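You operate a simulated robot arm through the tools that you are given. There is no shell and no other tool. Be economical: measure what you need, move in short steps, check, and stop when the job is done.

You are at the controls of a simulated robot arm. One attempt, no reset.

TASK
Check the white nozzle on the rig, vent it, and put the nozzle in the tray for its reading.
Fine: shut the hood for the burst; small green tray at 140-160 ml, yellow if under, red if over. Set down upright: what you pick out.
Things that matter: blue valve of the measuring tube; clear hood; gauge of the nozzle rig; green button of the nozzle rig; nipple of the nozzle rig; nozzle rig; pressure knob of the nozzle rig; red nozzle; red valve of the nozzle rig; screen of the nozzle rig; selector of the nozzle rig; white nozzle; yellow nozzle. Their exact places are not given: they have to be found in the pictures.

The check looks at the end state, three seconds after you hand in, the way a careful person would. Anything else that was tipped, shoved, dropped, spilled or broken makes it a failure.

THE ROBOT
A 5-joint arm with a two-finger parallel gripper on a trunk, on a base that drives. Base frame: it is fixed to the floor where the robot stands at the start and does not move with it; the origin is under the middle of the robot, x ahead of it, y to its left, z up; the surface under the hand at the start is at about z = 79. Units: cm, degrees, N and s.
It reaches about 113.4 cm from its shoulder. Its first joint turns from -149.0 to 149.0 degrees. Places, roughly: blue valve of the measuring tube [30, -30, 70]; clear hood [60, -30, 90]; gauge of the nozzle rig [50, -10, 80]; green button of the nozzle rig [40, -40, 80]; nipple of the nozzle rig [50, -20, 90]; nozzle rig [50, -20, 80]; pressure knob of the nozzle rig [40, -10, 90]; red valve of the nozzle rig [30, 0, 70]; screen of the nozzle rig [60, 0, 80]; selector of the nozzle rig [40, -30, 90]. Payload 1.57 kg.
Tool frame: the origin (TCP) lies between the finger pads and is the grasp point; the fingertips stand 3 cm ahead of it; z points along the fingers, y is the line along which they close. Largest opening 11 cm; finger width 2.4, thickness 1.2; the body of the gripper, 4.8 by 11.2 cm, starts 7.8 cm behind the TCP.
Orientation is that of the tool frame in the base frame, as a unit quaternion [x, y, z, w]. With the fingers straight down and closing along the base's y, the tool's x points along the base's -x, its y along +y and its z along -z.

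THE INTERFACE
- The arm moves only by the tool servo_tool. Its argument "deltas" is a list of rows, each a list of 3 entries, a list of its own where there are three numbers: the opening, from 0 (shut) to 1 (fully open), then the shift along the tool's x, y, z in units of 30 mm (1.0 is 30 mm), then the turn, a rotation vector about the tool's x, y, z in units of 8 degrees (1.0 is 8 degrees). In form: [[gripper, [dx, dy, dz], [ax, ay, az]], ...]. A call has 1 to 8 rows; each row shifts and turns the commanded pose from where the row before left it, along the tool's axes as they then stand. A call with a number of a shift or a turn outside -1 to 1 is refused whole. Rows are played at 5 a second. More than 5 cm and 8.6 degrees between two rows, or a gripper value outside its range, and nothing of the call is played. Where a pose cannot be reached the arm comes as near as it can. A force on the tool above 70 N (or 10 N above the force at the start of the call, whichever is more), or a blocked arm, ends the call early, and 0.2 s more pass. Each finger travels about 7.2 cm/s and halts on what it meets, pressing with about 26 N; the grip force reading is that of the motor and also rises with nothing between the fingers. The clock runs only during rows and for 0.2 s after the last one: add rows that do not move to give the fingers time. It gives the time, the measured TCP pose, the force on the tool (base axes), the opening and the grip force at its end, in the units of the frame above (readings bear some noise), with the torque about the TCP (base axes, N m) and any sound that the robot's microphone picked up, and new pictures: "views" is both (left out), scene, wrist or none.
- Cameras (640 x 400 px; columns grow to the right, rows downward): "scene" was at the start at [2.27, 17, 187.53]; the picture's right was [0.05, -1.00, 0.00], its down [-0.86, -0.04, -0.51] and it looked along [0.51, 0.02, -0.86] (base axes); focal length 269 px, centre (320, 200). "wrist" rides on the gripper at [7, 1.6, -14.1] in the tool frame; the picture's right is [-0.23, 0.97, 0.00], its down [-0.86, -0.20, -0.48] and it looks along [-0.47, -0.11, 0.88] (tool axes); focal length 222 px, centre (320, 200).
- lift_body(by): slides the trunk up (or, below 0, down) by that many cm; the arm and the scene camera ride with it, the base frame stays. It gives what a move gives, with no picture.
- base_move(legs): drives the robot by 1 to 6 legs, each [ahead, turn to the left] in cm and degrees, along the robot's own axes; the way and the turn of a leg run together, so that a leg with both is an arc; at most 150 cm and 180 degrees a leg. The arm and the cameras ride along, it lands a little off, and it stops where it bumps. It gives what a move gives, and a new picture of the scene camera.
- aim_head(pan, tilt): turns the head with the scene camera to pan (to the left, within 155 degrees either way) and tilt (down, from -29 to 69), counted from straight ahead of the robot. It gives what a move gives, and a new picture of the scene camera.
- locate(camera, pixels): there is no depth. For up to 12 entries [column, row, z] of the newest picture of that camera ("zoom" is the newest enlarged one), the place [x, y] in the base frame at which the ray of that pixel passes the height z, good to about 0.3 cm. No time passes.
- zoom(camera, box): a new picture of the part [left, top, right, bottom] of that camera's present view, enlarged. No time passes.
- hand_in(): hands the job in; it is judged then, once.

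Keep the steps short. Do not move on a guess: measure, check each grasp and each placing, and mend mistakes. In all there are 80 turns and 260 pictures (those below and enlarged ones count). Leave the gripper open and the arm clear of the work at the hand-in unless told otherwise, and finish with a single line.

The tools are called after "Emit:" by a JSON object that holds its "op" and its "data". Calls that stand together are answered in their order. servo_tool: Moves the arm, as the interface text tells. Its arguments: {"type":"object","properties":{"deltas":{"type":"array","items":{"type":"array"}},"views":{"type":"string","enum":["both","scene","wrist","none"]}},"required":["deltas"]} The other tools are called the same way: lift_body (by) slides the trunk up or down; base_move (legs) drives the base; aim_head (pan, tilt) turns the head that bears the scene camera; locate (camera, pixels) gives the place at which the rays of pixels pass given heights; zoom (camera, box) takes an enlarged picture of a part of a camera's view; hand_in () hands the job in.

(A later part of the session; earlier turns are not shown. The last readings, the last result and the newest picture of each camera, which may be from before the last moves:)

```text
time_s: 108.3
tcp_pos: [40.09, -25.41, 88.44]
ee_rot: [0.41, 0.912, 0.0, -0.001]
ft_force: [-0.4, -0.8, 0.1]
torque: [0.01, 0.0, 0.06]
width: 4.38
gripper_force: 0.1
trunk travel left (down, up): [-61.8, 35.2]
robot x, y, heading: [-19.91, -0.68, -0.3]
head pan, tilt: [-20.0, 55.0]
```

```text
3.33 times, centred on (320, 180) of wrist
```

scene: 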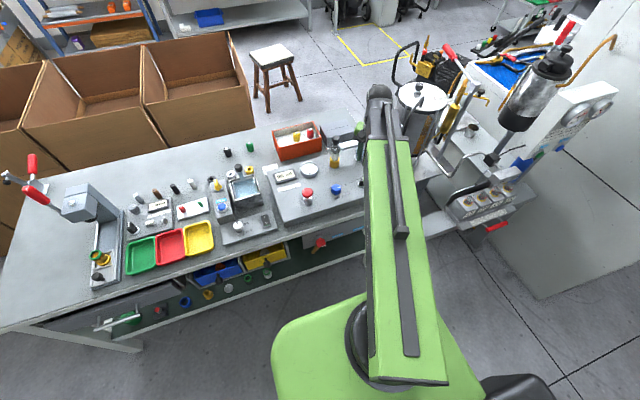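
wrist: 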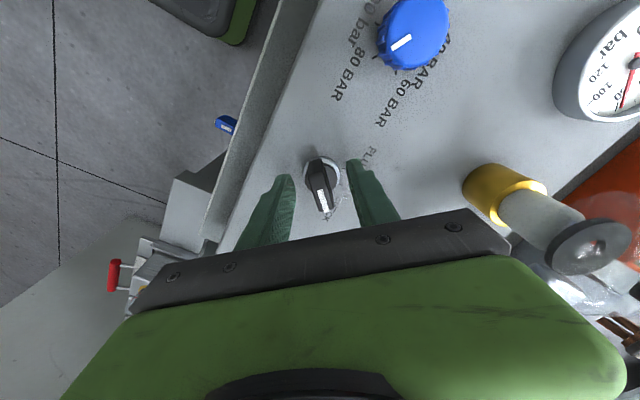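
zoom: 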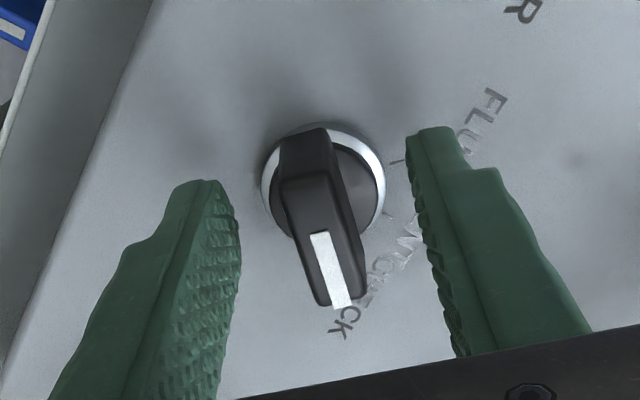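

Fin is between the fingers and parallel to the pads. I close on it, then turn 45° counter-clockwise to VENT.

Emit:
{"op": "servo_tool", "data": {"deltas": [[0.15, [0, 0, 0], [0, 0, 0]], [0.05, [0, 0, 0], [0, 0, 0]], [0.05, [0, 0, 0], [0, 0, 0]], [0.05, [0, 0, 0], [0, 0, 0]]], "views": "none"}}

Emit:
{"op": "servo_tool", "data": {"deltas": [[0.05, [0, 0, 0], [0, 0, -1]], [0.05, [0, 0, 0], [0, 0, -1]], [0.05, [0, 0, 0], [0, 0, -1]], [0.05, [0, 0, 0], [0, 0, -1]], [0.05, [0, 0, 0], [0, 0, -1]], [0.05, [0, 0, 0], [0, 0, -0.6]], [0.05, [0, 0, 0], [0, 0, 0]]], "views": "both"}}

Emit:
{"op": "zoom", "data": {"camera": "scene", "box": [265, 110, 385, 210]}}

Emit:
{"op": "zoom", "data": {"camera": "wrist", "box": [230, 120, 410, 240]}}

```text
time_s: 109.3
tcp_pos: [40.06, -25.48, 88.51]
ee_rot: [0.41, 0.912, 0.0, -0.001]
ft_force: [-7.0, -3.0, -4.4]
torque: [-0.15, 0.09, 0.62]
width: 1.4
gripper_force: 30.6
trunk travel left (down, up): [-61.8, 35.2]
robot x, y, heading: [-19.96, -0.3, -0.4]
head pan, tilt: [-20.0, 55.0]
```

```text
time_s: 110.9
tcp_pos: [39.96, -25.92, 88.47]
ee_rot: [0.031, 1.0, -0.001, -0.002]
ft_force: [-27.3, -27.2, -12.9]
torque: [-0.05, 0.49, -0.15]
width: 1.25
gripper_force: 29.9
trunk travel left (down, up): [-61.8, 35.2]
robot x, y, heading: [-19.75, -0.4, -0.8]
head pan, tilt: [-20.0, 55.0]
```

scene: 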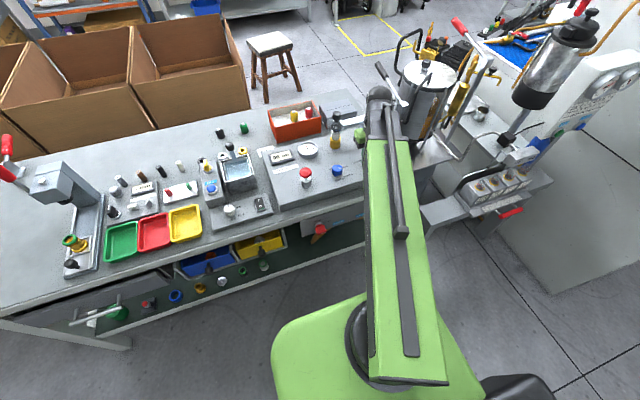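
wrist: 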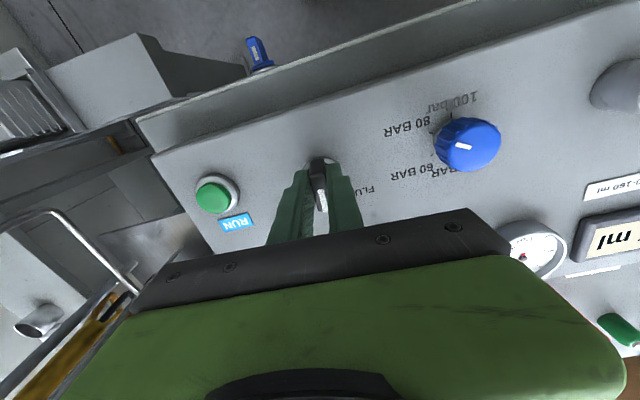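

```text
4.00 times, centred on (325, 160) of scene
```

zoom: 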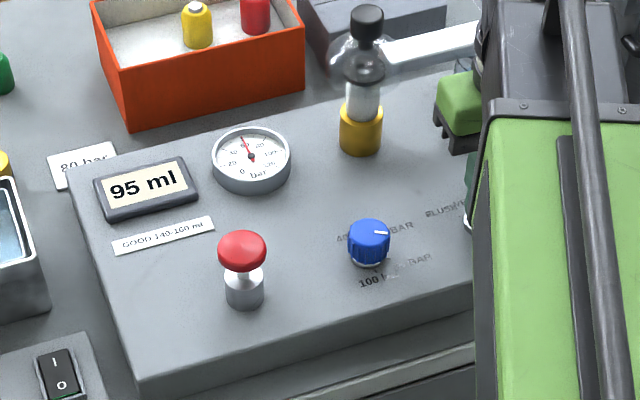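

```text
3.33 times, centred on (320, 180) of wrist
```

zoom: 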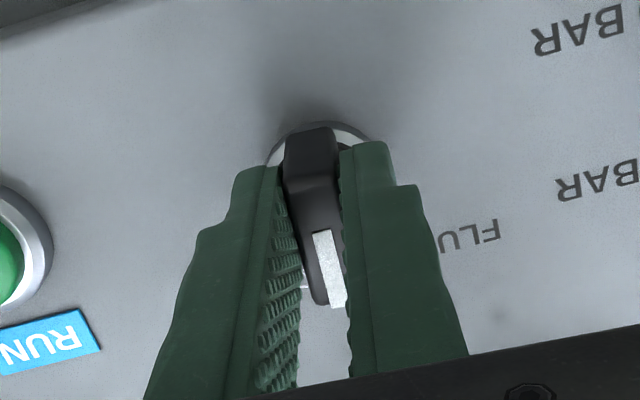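

Gauge needle falls: venting. I open the fingers and check that the selector stands at VENT.

Emit:
{"op": "servo_tool", "data": {"deltas": [[0.3, [0, 0, 0], [0, 0, 0]], [0.45, [0, 0, 0], [0, 0, 0]], [0.45, [0, 0, 0], [0, 0, 0]]], "views": "none"}}

Emit:
{"op": "lift_body", "data": {"by": 12}}

Emit:
{"op": "servo_tool", "data": {"deltas": [[0.45, [0, 0, 0], [0, 0, 0]]], "views": "wrist"}}

Emit:
{"op": "zoom", "data": {"camera": "wrist", "box": [250, 80, 390, 180]}}

Emit:
{"op": "zoom", "data": {"camera": "scene", "box": [265, 110, 385, 210]}}

```text
time_s: 111.7
tcp_pos: [40.1, -25.47, 88.45]
ee_rot: [0.032, 0.999, 0.001, 0.0]
ft_force: [0.1, 0.0, -0.2]
torque: [-0.01, 0.01, 0.0]
width: 4.94
gripper_force: 0.2
trunk travel left (down, up): [-61.8, 35.2]
robot x, y, heading: [-19.93, -0.18, -0.4]
head pan, tilt: [-20.0, 55.0]
```

```text
time_s: 113.2
tcp_pos: [40.06, -25.38, 100.39]
ee_rot: [0.031, 1.0, 0.0, -0.001]
ft_force: [-0.2, -0.4, -0.1]
torque: [0.01, -0.01, -0.03]
width: 4.93
gripper_force: 0.1
trunk travel left (down, up): [-73.8, 23.2]
robot x, y, heading: [-19.79, -0.53, -0.3]
head pan, tilt: [-20.0, 55.0]
```

```text
time_s: 113.6
tcp_pos: [40.19, -25.42, 100.41]
ee_rot: [0.032, 0.999, 0.0, 0.0]
ft_force: [-0.2, 0.7, -0.1]
torque: [0.02, 0.03, 0.01]
width: 4.96
gripper_force: 0.1
trunk travel left (down, up): [-73.8, 23.2]
robot x, y, heading: [-19.89, -0.69, 0.0]
head pan, tilt: [-20.0, 55.0]
```

wrist: 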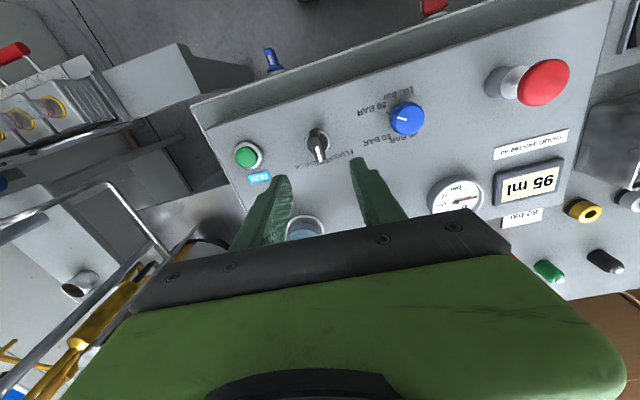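

```text
4.00 times, centred on (320, 130) of wrist
```

zoom: 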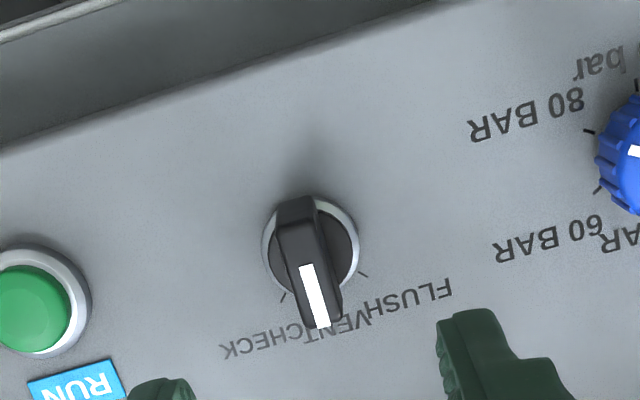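

```text
4.00 times, centred on (325, 160) of scene
```

zoom: 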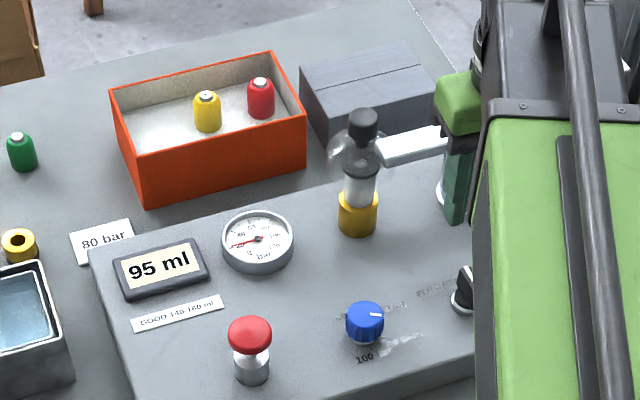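

The selector is at VENT; gauge is nearly down. Next, back to the hood: raise, move above its knob and spin to grip along x.

Emit:
{"op": "lift_body", "data": {"by": 10}}

Emit:
{"op": "servo_tool", "data": {"deltas": [[0.5, [-0.783, 0.445, 0], [0, 0, 0]], [0.5, [-0.783, 0.445, 0], [0, 0, 0]], [0.5, [-0.783, 0.445, 0], [0, 0, 0]], [0.5, [-0.783, 0.445, 0], [0, 0, 0]], [0.5, [-0.783, 0.445, 0], [0, 0, 0]], [0.5, [-0.783, 0.445, 0], [0, 0, 0]], [0.5, [0, 0, 0], [0, 0, 1]], [0.5, [0, 0, 0], [0, 0, 1]]], "views": "none"}}

Emit:
{"op": "servo_tool", "data": {"deltas": [[0.5, [0, 0, 0], [0, 0, 1]], [0.5, [0, 0, 0], [0, 0, 1]], [0.5, [0, 0, 0], [0, 0, 1]], [0.5, [0, 0, 0], [0, 0, 1]], [0.5, [0, 0, 0], [0, 0, 1]], [0.5, [0, 0, 0], [0, 0, 1]], [0.5, [0, 0, 0], [0, 0, 1]], [0.5, [0, 0, 0], [0, 0, 1]]], "views": "none"}}

Emit:
{"op": "servo_tool", "data": {"deltas": [[0.5, [0, 0, 0], [0, 0, 0.8]], [0.5, [0, 0, 0], [0, 0, 0]]], "views": "both"}}

Emit:
{"op": "zoom", "data": {"camera": "wrist", "box": [220, 60, 440, 220]}}

Emit:
{"op": "zoom", "data": {"camera": "scene", "box": [265, 130, 385, 230]}}

```text
time_s: 114.9
tcp_pos: [40.11, -25.44, 110.5]
ee_rot: [0.031, 1.0, 0.0, -0.001]
ft_force: [0.3, -0.2, -0.1]
torque: [0.05, -0.02, 0.0]
width: 4.95
gripper_force: 0.2
trunk travel left (down, up): [-83.8, 13.2]
robot x, y, heading: [-19.45, -0.28, -0.4]
head pan, tilt: [-20.0, 55.0]
```

```text
time_s: 116.7
tcp_pos: [54.72, -18.44, 110.43]
ee_rot: [0.17, 0.985, 0.0, -0.001]
ft_force: [-0.1, -0.4, 0.7]
torque: [0.01, 0.01, 0.03]
width: 5.53
gripper_force: 0.2
trunk travel left (down, up): [-83.8, 13.2]
robot x, y, heading: [-20.24, -0.47, -0.4]
head pan, tilt: [-20.0, 55.0]
```

```text
time_s: 118.5
tcp_pos: [54.88, -18.37, 110.43]
ee_rot: [0.667, 0.745, 0.001, -0.002]
ft_force: [0.5, 0.3, 0.3]
torque: [-0.02, 0.0, -0.02]
width: 5.49
gripper_force: 0.0
trunk travel left (down, up): [-83.8, 13.2]
robot x, y, heading: [-20.28, -0.38, -0.4]
head pan, tilt: [-20.0, 55.0]
```

```text
time_s: 119.1
tcp_pos: [54.75, -18.45, 110.46]
ee_rot: [0.707, 0.707, -0.001, -0.001]
ft_force: [-0.2, -0.5, 0.5]
torque: [-0.02, -0.01, -0.02]
width: 5.5
gripper_force: 0.1
trunk travel left (down, up): [-83.8, 13.2]
robot x, y, heading: [-20.2, -0.58, -0.2]
head pan, tilt: [-20.0, 55.0]
```

scene: 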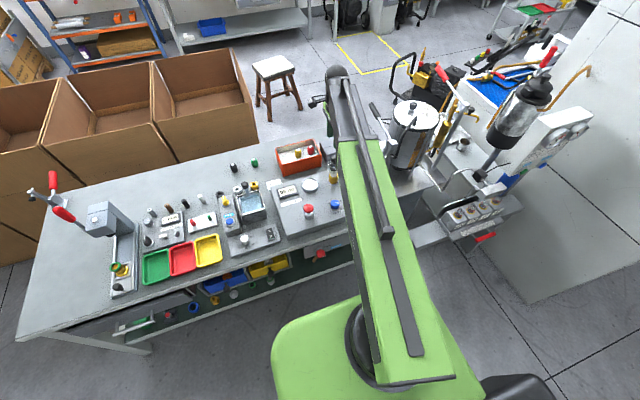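
wrist: 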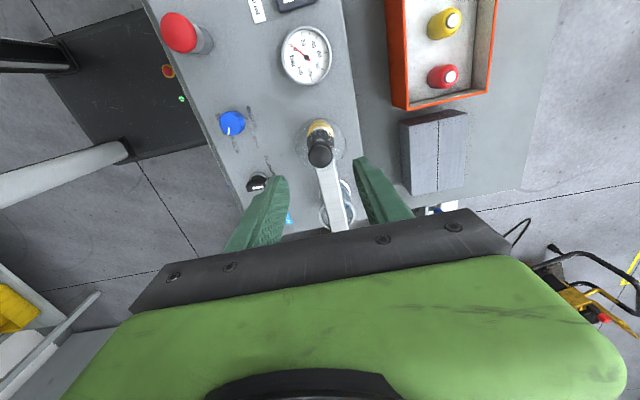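

```text
2.50 times, centred on (330, 140) of wrist
```

zoom: 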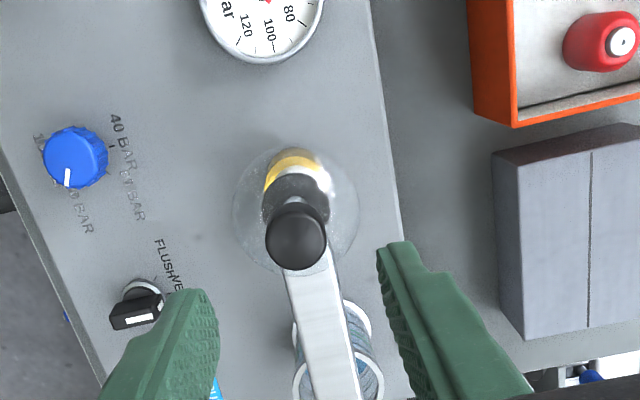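

```text
4.00 times, centred on (325, 180) of scene
```

zoom: 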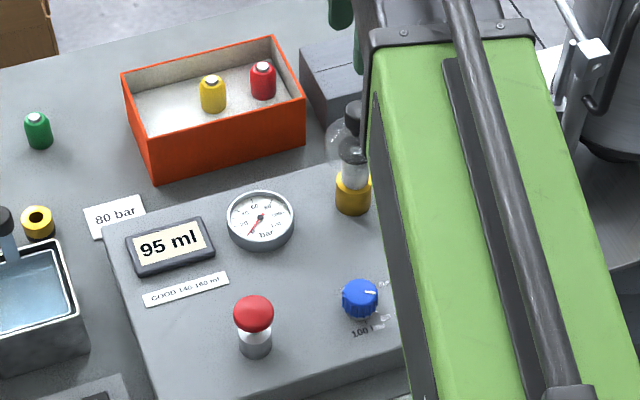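

Gauge reads 0. The knob is at (54.6, -19.1, top 99.2). I align, lower and grip it.

Emit:
{"op": "servo_tool", "data": {"deltas": [[0.5, [-0.22, -0.03, 0], [0, 0, 0]], [0.5, [0, 0, 0], [0, 0, 0]]], "views": "none"}}

Emit:
{"op": "lift_body", "data": {"by": -11}}

Emit:
{"op": "servo_tool", "data": {"deltas": [[0.3, [0, 0, 0], [0, 0, 0]], [0.1, [0, 0, 0], [0, 0, 0]], [0.05, [0, 0, 0], [0, 0, 0]], [0.05, [0, 0, 0], [0, 0, 0]]], "views": "wrist"}}

Emit:
{"op": "zoom", "data": {"camera": "wrist", "box": [220, 100, 440, 240]}}

```text
time_s: 119.7
tcp_pos: [54.51, -19.09, 110.45]
ee_rot: [0.707, 0.707, 0.0, -0.001]
ft_force: [0.0, -0.2, 0.2]
torque: [-0.01, -0.01, -0.01]
width: 5.51
gripper_force: 0.1
trunk travel left (down, up): [-83.8, 13.2]
robot x, y, heading: [-19.92, -0.55, -0.6]
head pan, tilt: [-20.0, 55.0]
```

```text
time_s: 121.1
tcp_pos: [54.64, -19.05, 99.49]
ee_rot: [0.707, 0.707, 0.0, 0.0]
ft_force: [0.9, -0.3, -0.1]
torque: [0.0, 0.03, 0.03]
width: 5.49
gripper_force: 0.1
trunk travel left (down, up): [-72.8, 24.2]
robot x, y, heading: [-19.62, -0.4, -0.3]
head pan, tilt: [-20.0, 55.0]
```

```text
time_s: 122.1
tcp_pos: [54.58, -19.07, 99.43]
ee_rot: [0.707, 0.707, -0.001, -0.001]
ft_force: [-0.5, 0.6, 0.2]
torque: [0.08, -0.09, 0.04]
width: 2.95
gripper_force: 39.4
trunk travel left (down, up): [-72.8, 24.2]
robot x, y, heading: [-19.91, -0.48, -0.5]
head pan, tilt: [-20.0, 55.0]
```

wrist: 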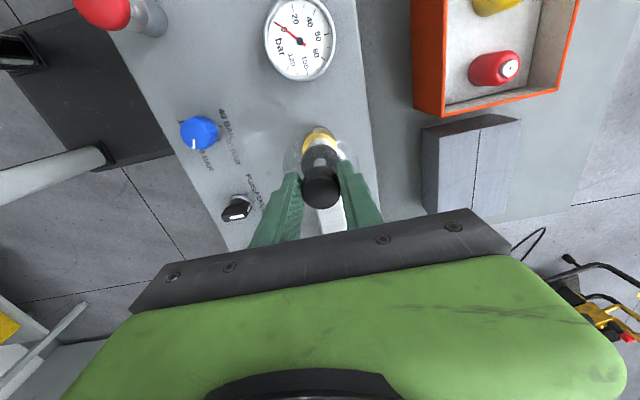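

```text
2.86 times, centred on (330, 170) of wrist
```

zoom: 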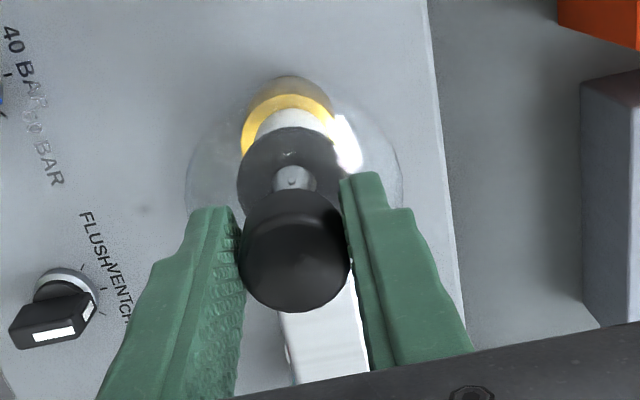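

Knob held. I open the hood along the earlier path in reverse, lifting a little.

Emit:
{"op": "servo_tool", "data": {"deltas": [[0.05, [0.15, 0.2, -0.2], [0, 0, 0]], [0.05, [0.15, 0.33, -0.2], [0, 0, 0]], [0.05, [0, 0, 0], [0, 0, 0]]], "views": "none"}}

Emit:
{"op": "servo_tool", "data": {"deltas": [[0.05, [0, 0.35, -0.1], [0, 0, 0]], [0.05, [-0.08, 0.35, 0], [0, 0, 0]], [0.05, [0, 0, 0], [0, 0, 0]]], "views": "wrist"}}

Emit:
{"op": "zoom", "data": {"camera": "wrist", "box": [220, 100, 440, 240]}}

```text
time_s: 122.9
tcp_pos: [56.29, -17.84, 99.42]
ee_rot: [0.706, 0.708, 0.001, -0.002]
ft_force: [-0.8, 4.2, -2.1]
torque: [-0.46, 0.05, -0.11]
width: 2.73
gripper_force: 19.9
out of reach, approached as far as the arm can: row 1, 2
trunk travel left (down, up): [-72.8, 24.2]
robot x, y, heading: [-19.97, -0.66, -0.5]
head pan, tilt: [-20.0, 55.0]
```

```text
time_s: 123.7
tcp_pos: [58.48, -18.09, 99.55]
ee_rot: [0.707, 0.708, 0.0, -0.001]
ft_force: [5.7, 18.4, 0.0]
torque: [1.13, -0.14, 0.03]
width: 2.51
gripper_force: 36.0
out of reach, approached as far as the arm can: row 1
trunk travel left (down, up): [-72.8, 24.2]
robot x, y, heading: [-19.73, -0.61, -0.2]
head pan, tilt: [-20.0, 55.0]
```

wrist: 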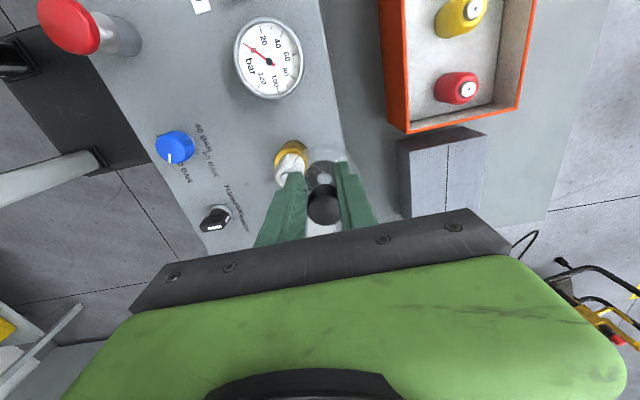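

```text
2.86 times, centred on (330, 170) of wrist
```

zoom: 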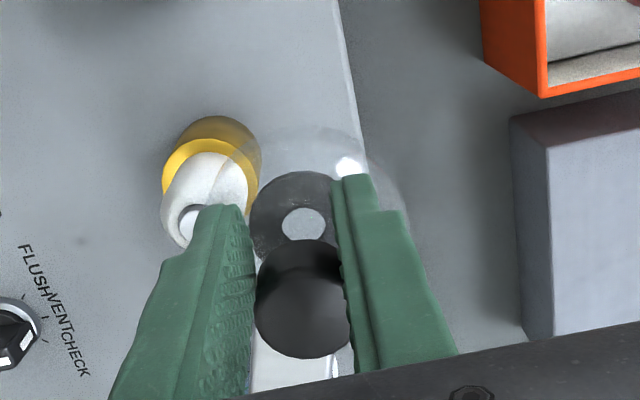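

The knob slid in the pads by ~0.9 cm. I recentre in y, regrip, and follow a circle of radius 13 about (54.8, -32).

Emit:
{"op": "servo_tool", "data": {"deltas": [[0.4, [0, 0, 0], [0, 0, 0]], [0.4, [-0.3, 0, 0], [0, 0, 0]], [0.2, [0, 0, 0], [0, 0, 0]], [0.05, [0, 0, 0], [0, 0, 0]], [0.05, [0, 0, 0], [0, 0, 0]]], "views": "wrist"}}

Emit:
{"op": "servo_tool", "data": {"deltas": [[0.05, [-0.18, 0.27, 0], [0, 0, 0]], [0.05, [-0.18, 0.27, 0], [0, 0, 0]], [0.05, [-0.21, 0.4, 0], [0, 0, 0]], [0.05, [-0.16, 0.25, 0], [0, 0, 0]], [0.05, [-0.18, 0.25, 0], [0, 0, 0]], [0.05, [0, 0, 0], [0, 0, 0]]], "views": "wrist"}}

Emit:
{"op": "zoom", "data": {"camera": "wrist", "box": [220, 100, 440, 240]}}

```text
time_s: 124.9
tcp_pos: [58.35, -19.43, 99.49]
ee_rot: [0.707, 0.707, -0.001, -0.001]
ft_force: [-1.8, -4.1, -2.5]
torque: [-0.69, -0.05, -0.17]
width: 2.87
gripper_force: 38.5
trunk travel left (down, up): [-72.8, 24.2]
robot x, y, heading: [-19.87, -0.44, -0.6]
head pan, tilt: [-20.0, 55.0]
```

wrist: 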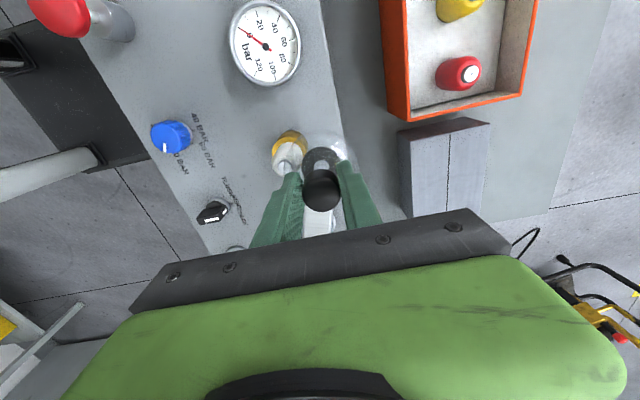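

```text
time_s: 126.3
tcp_pos: [62.65, -22.09, 99.49]
ee_rot: [0.707, 0.707, -0.001, 0.0]
ft_force: [-4.3, -1.7, -0.5]
torque: [-0.57, 0.13, -0.06]
width: 2.91
gripper_force: 39.4
trunk travel left (down, up): [-72.8, 24.2]
robot x, y, heading: [-20.23, -0.42, -0.4]
head pan, tilt: [-20.0, 55.0]
```

wrist: 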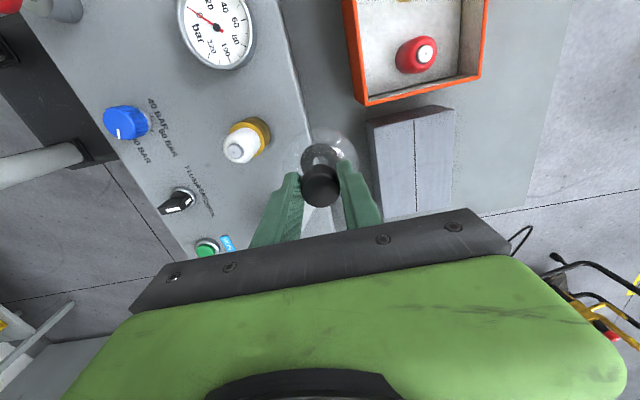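

```text
2.86 times, centred on (330, 170) of wrist
```

zoom: 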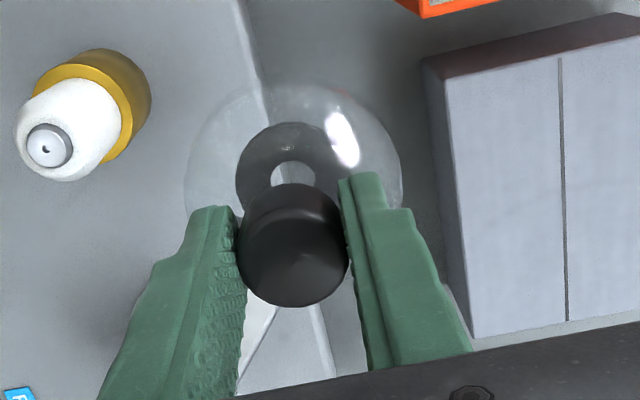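

Force is low, arc is right. Continue to the original open place.

Emit:
{"op": "servo_tool", "data": {"deltas": [[0.05, [-0.33, 0.38, 0], [0, 0, 0]], [0.05, [-0.37, 0.34, 0], [0, 0, 0]], [0.05, [-0.39, 0.27, 0], [0, 0, 0]], [0.05, [-0.41, 0.23, 0], [0, 0, 0]], [0.05, [-0.41, 0.16, 0], [0, 0, 0]], [0.05, [-0.42, 0.12, 0], [0, 0, 0]], [0.05, [0, 0, 0], [0, 0, 0]]], "views": "none"}}

Emit:
{"op": "servo_tool", "data": {"deltas": [[0.3, [0, 0, 0], [0, 0, 0]], [0.5, [0, 0, 0], [0, 0, 0]], [0.5, [0, 0, 0], [0, 0, 0]]], "views": "wrist"}}

Emit:
{"op": "lift_body", "data": {"by": 11}}

```text
time_s: 127.9
tcp_pos: [67.06, -29.03, 99.51]
ee_rot: [0.707, 0.707, 0.0, -0.001]
ft_force: [-4.0, 3.8, -1.2]
torque: [0.34, 0.14, -0.77]
width: 2.87
gripper_force: 38.6
trunk travel left (down, up): [-72.8, 24.2]
robot x, y, heading: [-19.89, -0.58, -0.6]
head pan, tilt: [-20.0, 55.0]
```

```text
time_s: 128.7
tcp_pos: [67.1, -29.08, 99.45]
ee_rot: [0.707, 0.707, 0.0, 0.0]
ft_force: [0.3, 0.8, 0.6]
torque: [-0.01, 0.0, 0.0]
width: 5.5
gripper_force: 0.0
trunk travel left (down, up): [-72.8, 24.2]
robot x, y, heading: [-19.46, -0.34, -0.6]
head pan, tilt: [-20.0, 55.0]
```

wrist: 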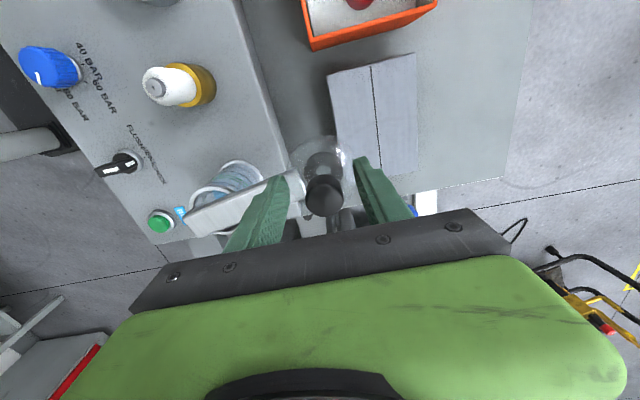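

```text
time_s: 130.1
tcp_pos: [67.19, -29.01, 110.5]
ee_rot: [0.707, 0.708, 0.0, 0.0]
ft_force: [0.2, -0.6, 0.0]
torque: [0.01, -0.02, 0.04]
width: 5.49
gripper_force: 0.0
trunk travel left (down, up): [-83.8, 13.2]
robot x, y, heading: [-19.72, -0.72, -0.5]
head pan, tilt: [-20.0, 55.0]
```

Hood is open. Back over the nozzle at (54.7, -19.75), then lower partly and check.

Emit:
{"op": "servo_tool", "data": {"deltas": [[0.6, [0.615, -0.834, 0], [0, 0, 0]], [0.6, [0.615, -0.834, 0], [0, 0, 0]], [0.6, [0.615, -0.834, 0], [0, 0, 0]], [0.6, [0.615, -0.834, 0], [0, 0, 0]], [0.6, [0.615, -0.834, 0], [0, 0, 0]], [0.6, [0, 0, 0], [0, 0, 0]]], "views": "none"}}

Emit:
{"op": "lift_body", "data": {"by": -14}}

Emit:
{"op": "servo_tool", "data": {"deltas": [[0.6, [0, 0, 0], [0, 0, 0]]], "views": "wrist"}}

Emit:
{"op": "zoom", "data": {"camera": "wrist", "box": [220, 80, 440, 220]}}

```text
time_s: 131.5
tcp_pos: [54.83, -19.74, 110.51]
ee_rot: [0.707, 0.707, -0.001, -0.001]
ft_force: [0.4, 0.1, -0.3]
torque: [0.0, 0.0, -0.03]
width: 6.6
gripper_force: 0.0
trunk travel left (down, up): [-83.8, 13.2]
robot x, y, heading: [-19.99, -0.38, -0.4]
head pan, tilt: [-20.0, 55.0]
```

```text
time_s: 133.2
tcp_pos: [54.72, -19.86, 96.56]
ee_rot: [0.707, 0.707, -0.001, -0.001]
ft_force: [0.1, 0.2, 0.2]
torque: [-0.02, 0.04, 0.0]
width: 6.6
gripper_force: 0.0
trunk travel left (down, up): [-69.8, 27.2]
robot x, y, heading: [-19.88, -0.78, -0.3]
head pan, tilt: [-20.0, 55.0]
```

```text
time_s: 133.6
tcp_pos: [54.71, -19.78, 96.43]
ee_rot: [0.707, 0.707, -0.001, -0.001]
ft_force: [-0.3, -0.5, -0.4]
torque: [0.0, -0.01, 0.0]
width: 6.61
gripper_force: 0.0
trunk travel left (down, up): [-69.8, 27.2]
robot x, y, heading: [-19.99, -0.51, -0.5]
head pan, tilt: [-20.0, 55.0]
```

wrist: 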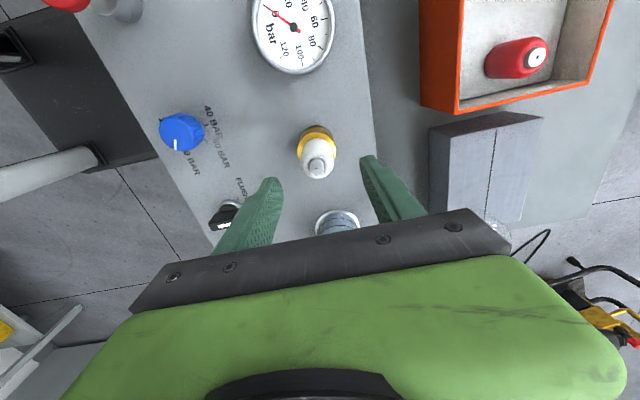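

```text
2.86 times, centred on (330, 150) of wrist
```

zoom: 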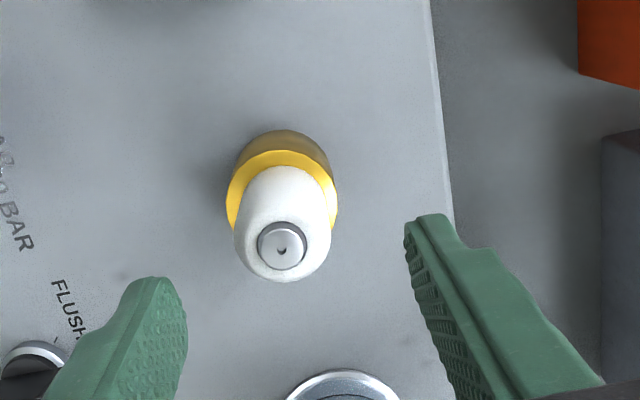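

Emit:
{"op": "servo_tool", "data": {"deltas": [[0.6, [0.12, -0.01, 0], [0, 0, 0]], [0.6, [0, 0, 0], [0, 0, 0]]], "views": "none"}}

Emit:
{"op": "lift_body", "data": {"by": -5}}

Emit:
{"op": "servo_tool", "data": {"deltas": [[0.4, [0, 0, 0], [0, 0, 0]], [0.15, [0, 0, 0], [0, 0, 0]], [0.12, [0, 0, 0], [0, 0, 0]], [0.12, [0, 0, 0], [0, 0, 0]]], "views": "wrist"}}

Emit:
{"op": "zoom", "data": {"camera": "wrist", "box": [220, 100, 440, 240]}}

```text
time_s: 134.2
tcp_pos: [54.62, -19.5, 96.35]
ee_rot: [0.707, 0.707, 0.0, 0.0]
ft_force: [0.3, -1.0, 0.1]
torque: [0.0, -0.03, 0.0]
width: 6.61
gripper_force: 0.0
trunk travel left (down, up): [-69.8, 27.2]
robot x, y, heading: [-19.94, -0.86, -0.5]
head pan, tilt: [-20.0, 55.0]
```

```text
time_s: 135.1
tcp_pos: [54.66, -19.41, 91.49]
ee_rot: [0.707, 0.707, 0.0, -0.001]
ft_force: [0.1, -0.7, 0.5]
torque: [-0.01, 0.02, -0.01]
width: 6.59
gripper_force: 0.0
trunk travel left (down, up): [-64.8, 32.2]
robot x, y, heading: [-20.01, -0.88, -0.5]
head pan, tilt: [-20.0, 55.0]
```

```text
time_s: 136.1
tcp_pos: [54.58, -19.39, 91.49]
ee_rot: [0.707, 0.707, -0.002, -0.001]
ft_force: [-8.9, 2.5, -2.7]
torque: [0.07, 0.21, -0.02]
width: 3.06
gripper_force: 26.0
trunk travel left (down, up): [-64.8, 32.2]
robot x, y, heading: [-19.68, -0.6, -0.5]
head pan, tilt: [-20.0, 55.0]
```

wrist: 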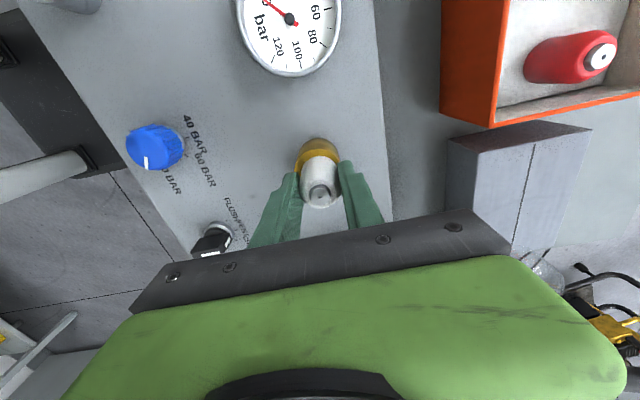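

```text
2.86 times, centred on (330, 170) of wrist
```

zoom: 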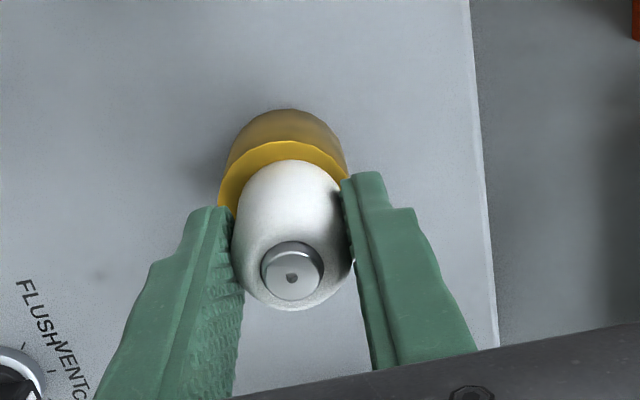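

Nozzle gripped (3.06 cm, 26 N). Lift it off the nipple.

Emit:
{"op": "lift_body", "data": {"by": 3}}

Emit:
{"op": "lift_body", "data": {"by": 12}}

Emit:
{"op": "servo_tool", "data": {"deltas": [[0.12, [0, 0, 0], [0, 0, 0]]], "views": "both"}}

Emit:
{"op": "zoom", "data": {"camera": "wrist", "box": [220, 80, 440, 240]}}

Emit:
{"op": "zoom", "data": {"camera": "scene", "box": [120, 190, 290, 300]}}

```text
time_s: 136.9
tcp_pos: [54.77, -19.54, 94.39]
ee_rot: [0.707, 0.707, 0.0, -0.001]
ft_force: [-0.8, -0.4, -0.9]
torque: [0.0, 0.0, -0.01]
width: 3.05
gripper_force: 26.2
trunk travel left (down, up): [-67.8, 29.2]
robot x, y, heading: [-20.18, -0.79, -0.4]
head pan, tilt: [-20.0, 55.0]
```

```text
time_s: 138.4
tcp_pos: [54.7, -19.4, 106.48]
ee_rot: [0.707, 0.707, 0.0, -0.001]
ft_force: [0.4, -0.6, -1.0]
torque: [-0.03, 0.0, 0.03]
width: 3.01
gripper_force: 26.0
trunk travel left (down, up): [-79.8, 17.2]
robot x, y, heading: [-20.06, -0.34, -0.6]
head pan, tilt: [-20.0, 55.0]
```

```text
time_s: 138.8
tcp_pos: [54.74, -19.43, 106.46]
ee_rot: [0.707, 0.707, -0.001, 0.0]
ft_force: [-0.3, -0.7, -0.3]
torque: [0.0, -0.01, 0.03]
width: 3.03
gripper_force: 25.8
trunk travel left (down, up): [-79.8, 17.2]
robot x, y, heading: [-19.63, -0.41, -0.6]
head pan, tilt: [-20.0, 55.0]
```

scene: 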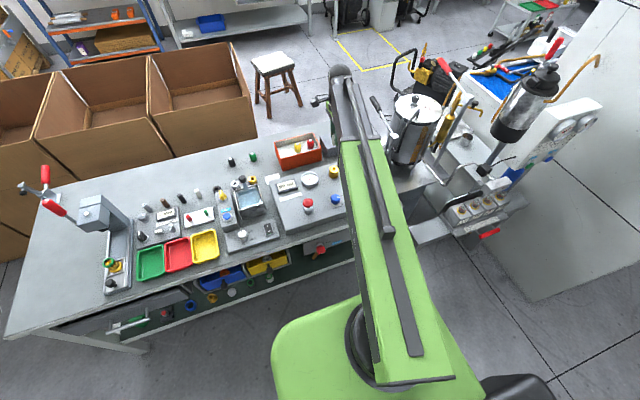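
wrist: 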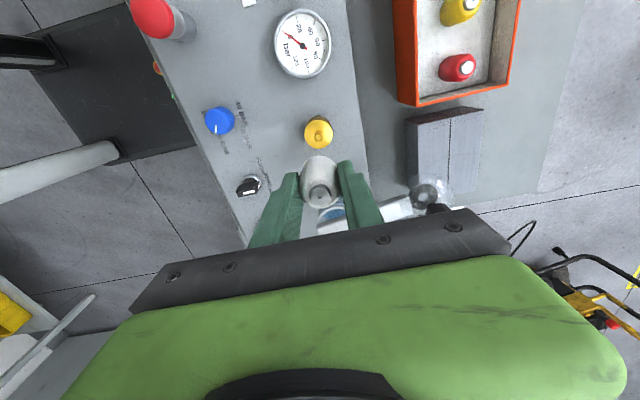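

```text
2.50 times, centred on (330, 160) of wrist
```

zoom: 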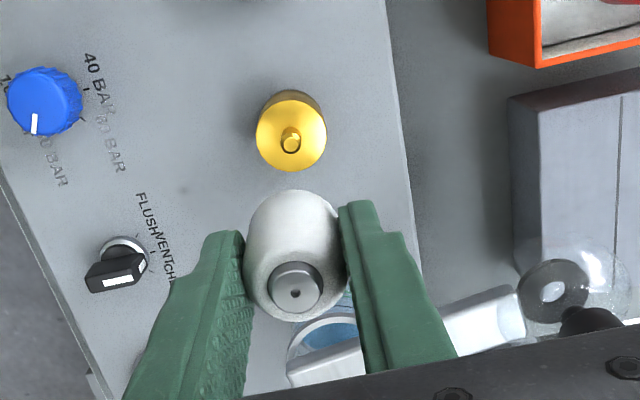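

```text
3.64 times, centred on (205, 245) of scene
```

zoom: 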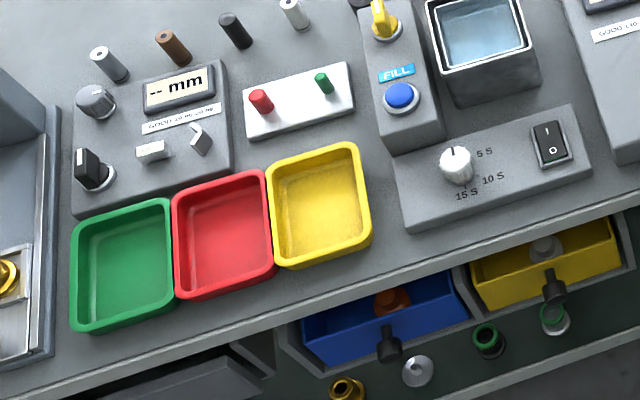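

Emit:
{"op": "locate", "data": {"camera": "zoom", "pixels": [[318, 205, 80], [275, 175, 82], [358, 148, 82], [368, 245, 82], [278, 263, 82], [452, 165, 83]]}}

```text
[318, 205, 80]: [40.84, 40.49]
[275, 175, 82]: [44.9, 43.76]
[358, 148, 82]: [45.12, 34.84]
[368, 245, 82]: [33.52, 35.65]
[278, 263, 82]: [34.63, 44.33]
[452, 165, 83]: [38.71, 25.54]
```

Yellow tray centre is near (40.2, 39.8). I carry the nozzle there at z 106.

Emit:
{"op": "servo_tool", "data": {"deltas": [[0.12, [0.99, -0.245, 0], [0, 0, 0]], [0.12, [0.99, -0.245, 0], [0, 0, 0]], [0.12, [0.99, -0.245, 0], [0, 0, 0]], [0.12, [0.99, -0.245, 0], [0, 0, 0]], [0.12, [0.99, -0.245, 0], [0, 0, 0]], [0.12, [0.99, -0.245, 0], [0, 0, 0]], [0.12, [0.99, -0.245, 0], [0, 0, 0]], [0.12, [0.99, -0.245, 0], [0, 0, 0]]], "views": "none"}}

Emit:
{"op": "servo_tool", "data": {"deltas": [[0.12, [0.99, -0.245, 0], [0, 0, 0]], [0.12, [0.99, -0.245, 0], [0, 0, 0]], [0.12, [0.99, -0.245, 0], [0, 0, 0]], [0.12, [0.99, -0.245, 0], [0, 0, 0]], [0.12, [0.99, -0.245, 0], [0, 0, 0]], [0.12, [0.99, -0.245, 0], [0, 0, 0]], [0.12, [0.99, -0.245, 0], [0, 0, 0]], [0.12, [0.99, -0.245, 0], [0, 0, 0]]], "views": "none"}}

Emit:
{"op": "servo_tool", "data": {"deltas": [[0.12, [0.99, -0.245, 0], [0, 0, 0]], [0.12, [0.99, -0.245, 0], [0, 0, 0]], [0.12, [0.99, -0.245, 0], [0, 0, 0]], [0.12, [0.99, -0.245, 0], [0, 0, 0]], [0.12, [0, 0, 0], [0, 0, 0]]], "views": "both"}}

Emit:
{"op": "zoom", "data": {"camera": "wrist", "box": [200, 40, 440, 220]}}

```text
time_s: 140.6
tcp_pos: [48.85, 4.33, 106.58]
ee_rot: [0.707, 0.707, -0.001, -0.001]
ft_force: [-0.2, -0.2, -0.5]
torque: [0.0, 0.0, -0.01]
width: 3.04
gripper_force: 26.8
trunk travel left (down, up): [-79.8, 17.2]
robot x, y, heading: [-20.16, -0.27, -0.3]
head pan, tilt: [-20.0, 55.0]
```

```text
time_s: 142.4
tcp_pos: [43.13, 28.27, 106.52]
ee_rot: [0.707, 0.707, 0.0, 0.0]
ft_force: [-0.4, 0.3, -0.8]
torque: [-0.02, -0.01, -0.02]
width: 3.04
gripper_force: 25.6
trunk travel left (down, up): [-79.8, 17.2]
robot x, y, heading: [-19.89, -0.35, -0.6]
head pan, tilt: [-20.0, 55.0]
```

```text
time_s: 143.6
tcp_pos: [40.04, 40.08, 106.57]
ee_rot: [0.708, 0.707, 0.0, -0.001]
ft_force: [-0.4, 0.1, -0.5]
torque: [0.01, -0.02, 0.0]
width: 3.07
gripper_force: 26.1
trunk travel left (down, up): [-79.8, 17.2]
robot x, y, heading: [-20.24, -0.51, -0.5]
head pan, tilt: [-20.0, 55.0]
```

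scene: 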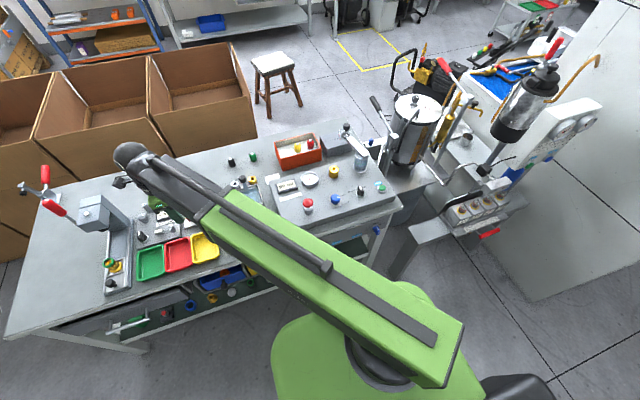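
wrist: 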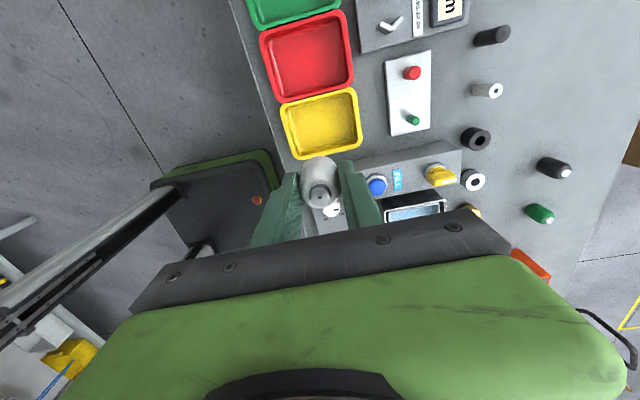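

```text
2.22 times, centred on (320, 130) of wrist
```

zoom: 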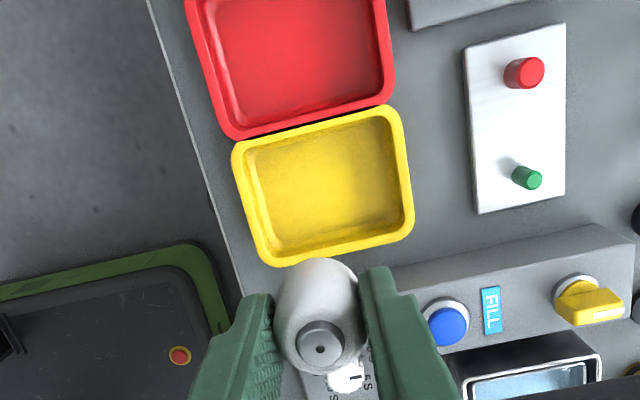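

Tray centre confirmed at (40.2, 40.2); the nozzle hangs over it. Lower 20 cm, then in small steps.

Emit:
{"op": "lift_body", "data": {"by": -20}}

Emit:
{"op": "servo_tool", "data": {"deltas": [[0.12, [0, 0.04, 0], [0, 0, 0]]], "views": "both"}}

Emit:
{"op": "zoom", "data": {"camera": "wrist", "box": [200, 80, 440, 240]}}

```text
time_s: 145.7
tcp_pos: [40.11, 40.03, 86.52]
ee_rot: [0.707, 0.707, -0.001, -0.001]
ft_force: [0.3, -0.1, -0.7]
torque: [0.02, 0.01, -0.01]
width: 3.08
gripper_force: 26.0
trunk travel left (down, up): [-59.8, 37.2]
robot x, y, heading: [-20.06, -0.29, -0.3]
head pan, tilt: [-20.0, 55.0]
```

```text
time_s: 146.1
tcp_pos: [40.17, 40.03, 86.4]
ee_rot: [0.707, 0.707, 0.0, 0.0]
ft_force: [-0.1, 0.9, -1.0]
torque: [-0.01, -0.02, -0.02]
width: 3.04
gripper_force: 26.4
trunk travel left (down, up): [-59.8, 37.2]
robot x, y, heading: [-19.69, -0.39, -0.4]
head pan, tilt: [-20.0, 55.0]
```

scene: 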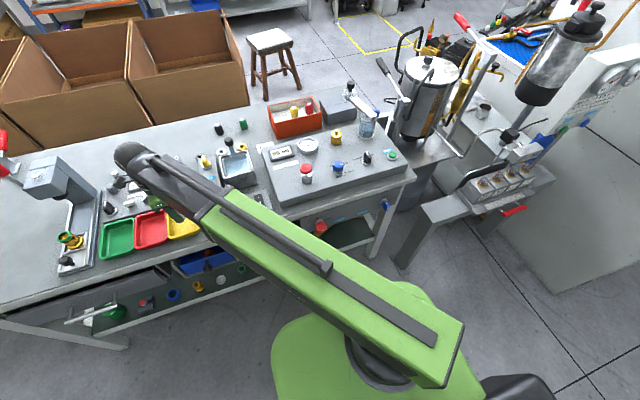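
wrist: 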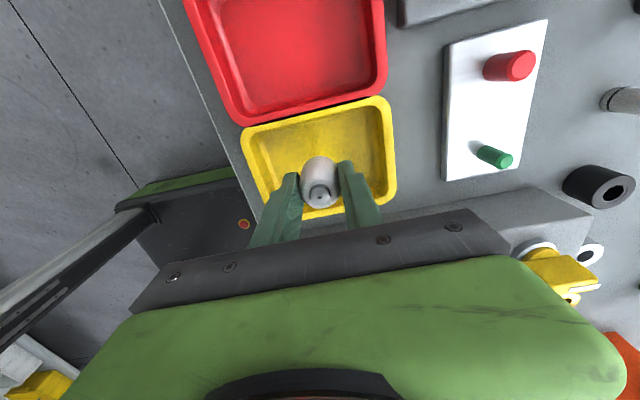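

```text
2.50 times, centred on (320, 160) of wrist
5 turns are left
```

zoom: 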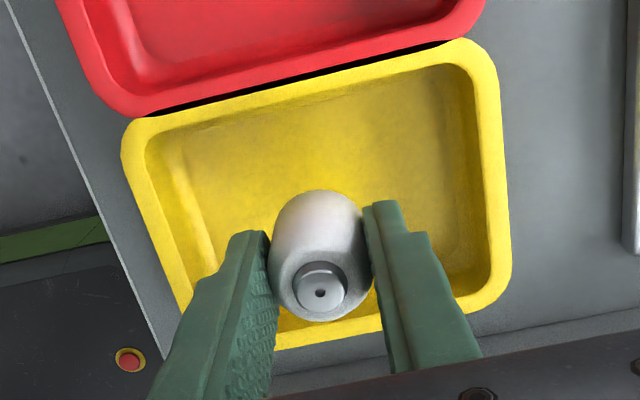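

Positions good. Lower in small steps to contact.

Emit:
{"op": "lift_body", "data": {"by": -2.4}}

Emit:
{"op": "lift_body", "data": {"by": -0.4}}

Emit:
{"op": "lift_body", "data": {"by": -0.3}}

Emit:
{"op": "servo_tool", "data": {"deltas": [[0.12, [0, 0, 0], [0, 0, 0]]], "views": "wrist"}}

```text
time_s: 146.8
tcp_pos: [40.18, 39.91, 83.96]
ee_rot: [0.707, 0.707, 0.0, -0.001]
ft_force: [-0.1, -0.5, -0.3]
torque: [-0.01, -0.03, -0.02]
width: 3.04
gripper_force: 26.1
trunk travel left (down, up): [-57.4, 39.6]
robot x, y, heading: [-19.71, -0.44, -0.5]
head pan, tilt: [-20.0, 55.0]
```

```text
time_s: 147.4
tcp_pos: [40.16, 39.96, 83.75]
ee_rot: [0.707, 0.707, 0.0, -0.001]
ft_force: [-0.2, -0.3, -1.1]
torque: [0.01, 0.05, 0.06]
width: 3.03
gripper_force: 26.4
trunk travel left (down, up): [-57.0, 40.0]
robot x, y, heading: [-20.07, -0.42, -0.6]
head pan, tilt: [-20.0, 55.0]
```

```text
time_s: 147.9
tcp_pos: [40.25, 40.1, 83.41]
ee_rot: [0.707, 0.708, -0.001, -0.001]
ft_force: [0.3, 0.3, 1.3]
torque: [-0.02, 0.01, 0.0]
width: 3.02
gripper_force: 26.3
trunk travel left (down, up): [-56.7, 40.3]
robot x, y, heading: [-20.06, -0.49, -0.3]
head pan, tilt: [-20.0, 55.0]
```

```text
time_s: 148.3
tcp_pos: [40.18, 40.04, 83.43]
ee_rot: [0.707, 0.708, -0.001, -0.001]
ft_force: [0.1, -0.5, 0.6]
torque: [-0.05, 0.01, 0.02]
width: 3.01
gripper_force: 25.8
trunk travel left (down, up): [-56.7, 40.3]
robot x, y, heading: [-19.99, -0.34, -0.4]
head pan, tilt: [-20.0, 55.0]
4 turns are left
```

wrist: 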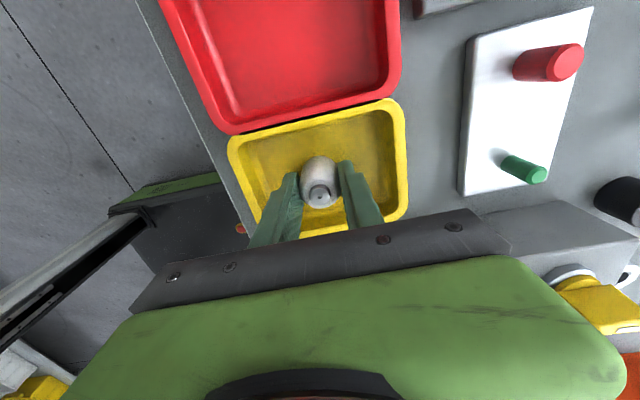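

Emit:
{"op": "lift_body", "data": {"by": -0.3}}

Emit:
{"op": "lift_body", "data": {"by": -0.3}}

Emit:
{"op": "lift_body", "data": {"by": -0.2}}

Emit:
{"op": "lift_body", "data": {"by": -0.2}}

```text
time_s: 148.8
tcp_pos: [40.25, 39.97, 83.11]
ee_rot: [0.707, 0.707, 0.001, -0.001]
ft_force: [4.8, 1.8, 23.9]
torque: [0.08, -0.14, -0.06]
width: 3.04
gripper_force: 25.5
trunk travel left (down, up): [-56.4, 40.6]
robot x, y, heading: [-19.72, -0.59, -0.3]
head pan, tilt: [-20.0, 55.0]
```

```text
time_s: 149.3
tcp_pos: [40.04, 39.99, 82.84]
ee_rot: [0.707, 0.708, 0.0, -0.001]
ft_force: [1.1, -0.8, 20.5]
torque: [-0.03, -0.1, -0.03]
width: 3.05
gripper_force: 26.4
trunk travel left (down, up): [-56.1, 40.9]
robot x, y, heading: [-20.21, -0.51, -0.7]
head pan, tilt: [-20.0, 55.0]
```

```text
time_s: 149.8
tcp_pos: [40.18, 39.9, 82.61]
ee_rot: [0.707, 0.707, -0.001, -0.002]
ft_force: [-1.3, -2.4, 19.2]
torque: [0.0, -0.07, 0.02]
width: 3.03
gripper_force: 25.8
trunk travel left (down, up): [-55.9, 41.1]
robot x, y, heading: [-20.14, -0.69, -0.6]
head pan, tilt: [-20.0, 55.0]
```

```text
time_s: 150.4
tcp_pos: [40.1, 39.86, 82.47]
ee_rot: [0.707, 0.707, 0.0, -0.002]
ft_force: [-1.8, -1.6, 21.4]
torque: [-0.01, 0.01, -0.03]
width: 3.05
gripper_force: 25.3
trunk travel left (down, up): [-55.7, 41.3]
robot x, y, heading: [-20.18, -0.46, -0.4]
head pan, tilt: [-20.0, 55.0]
3 turns are left
```

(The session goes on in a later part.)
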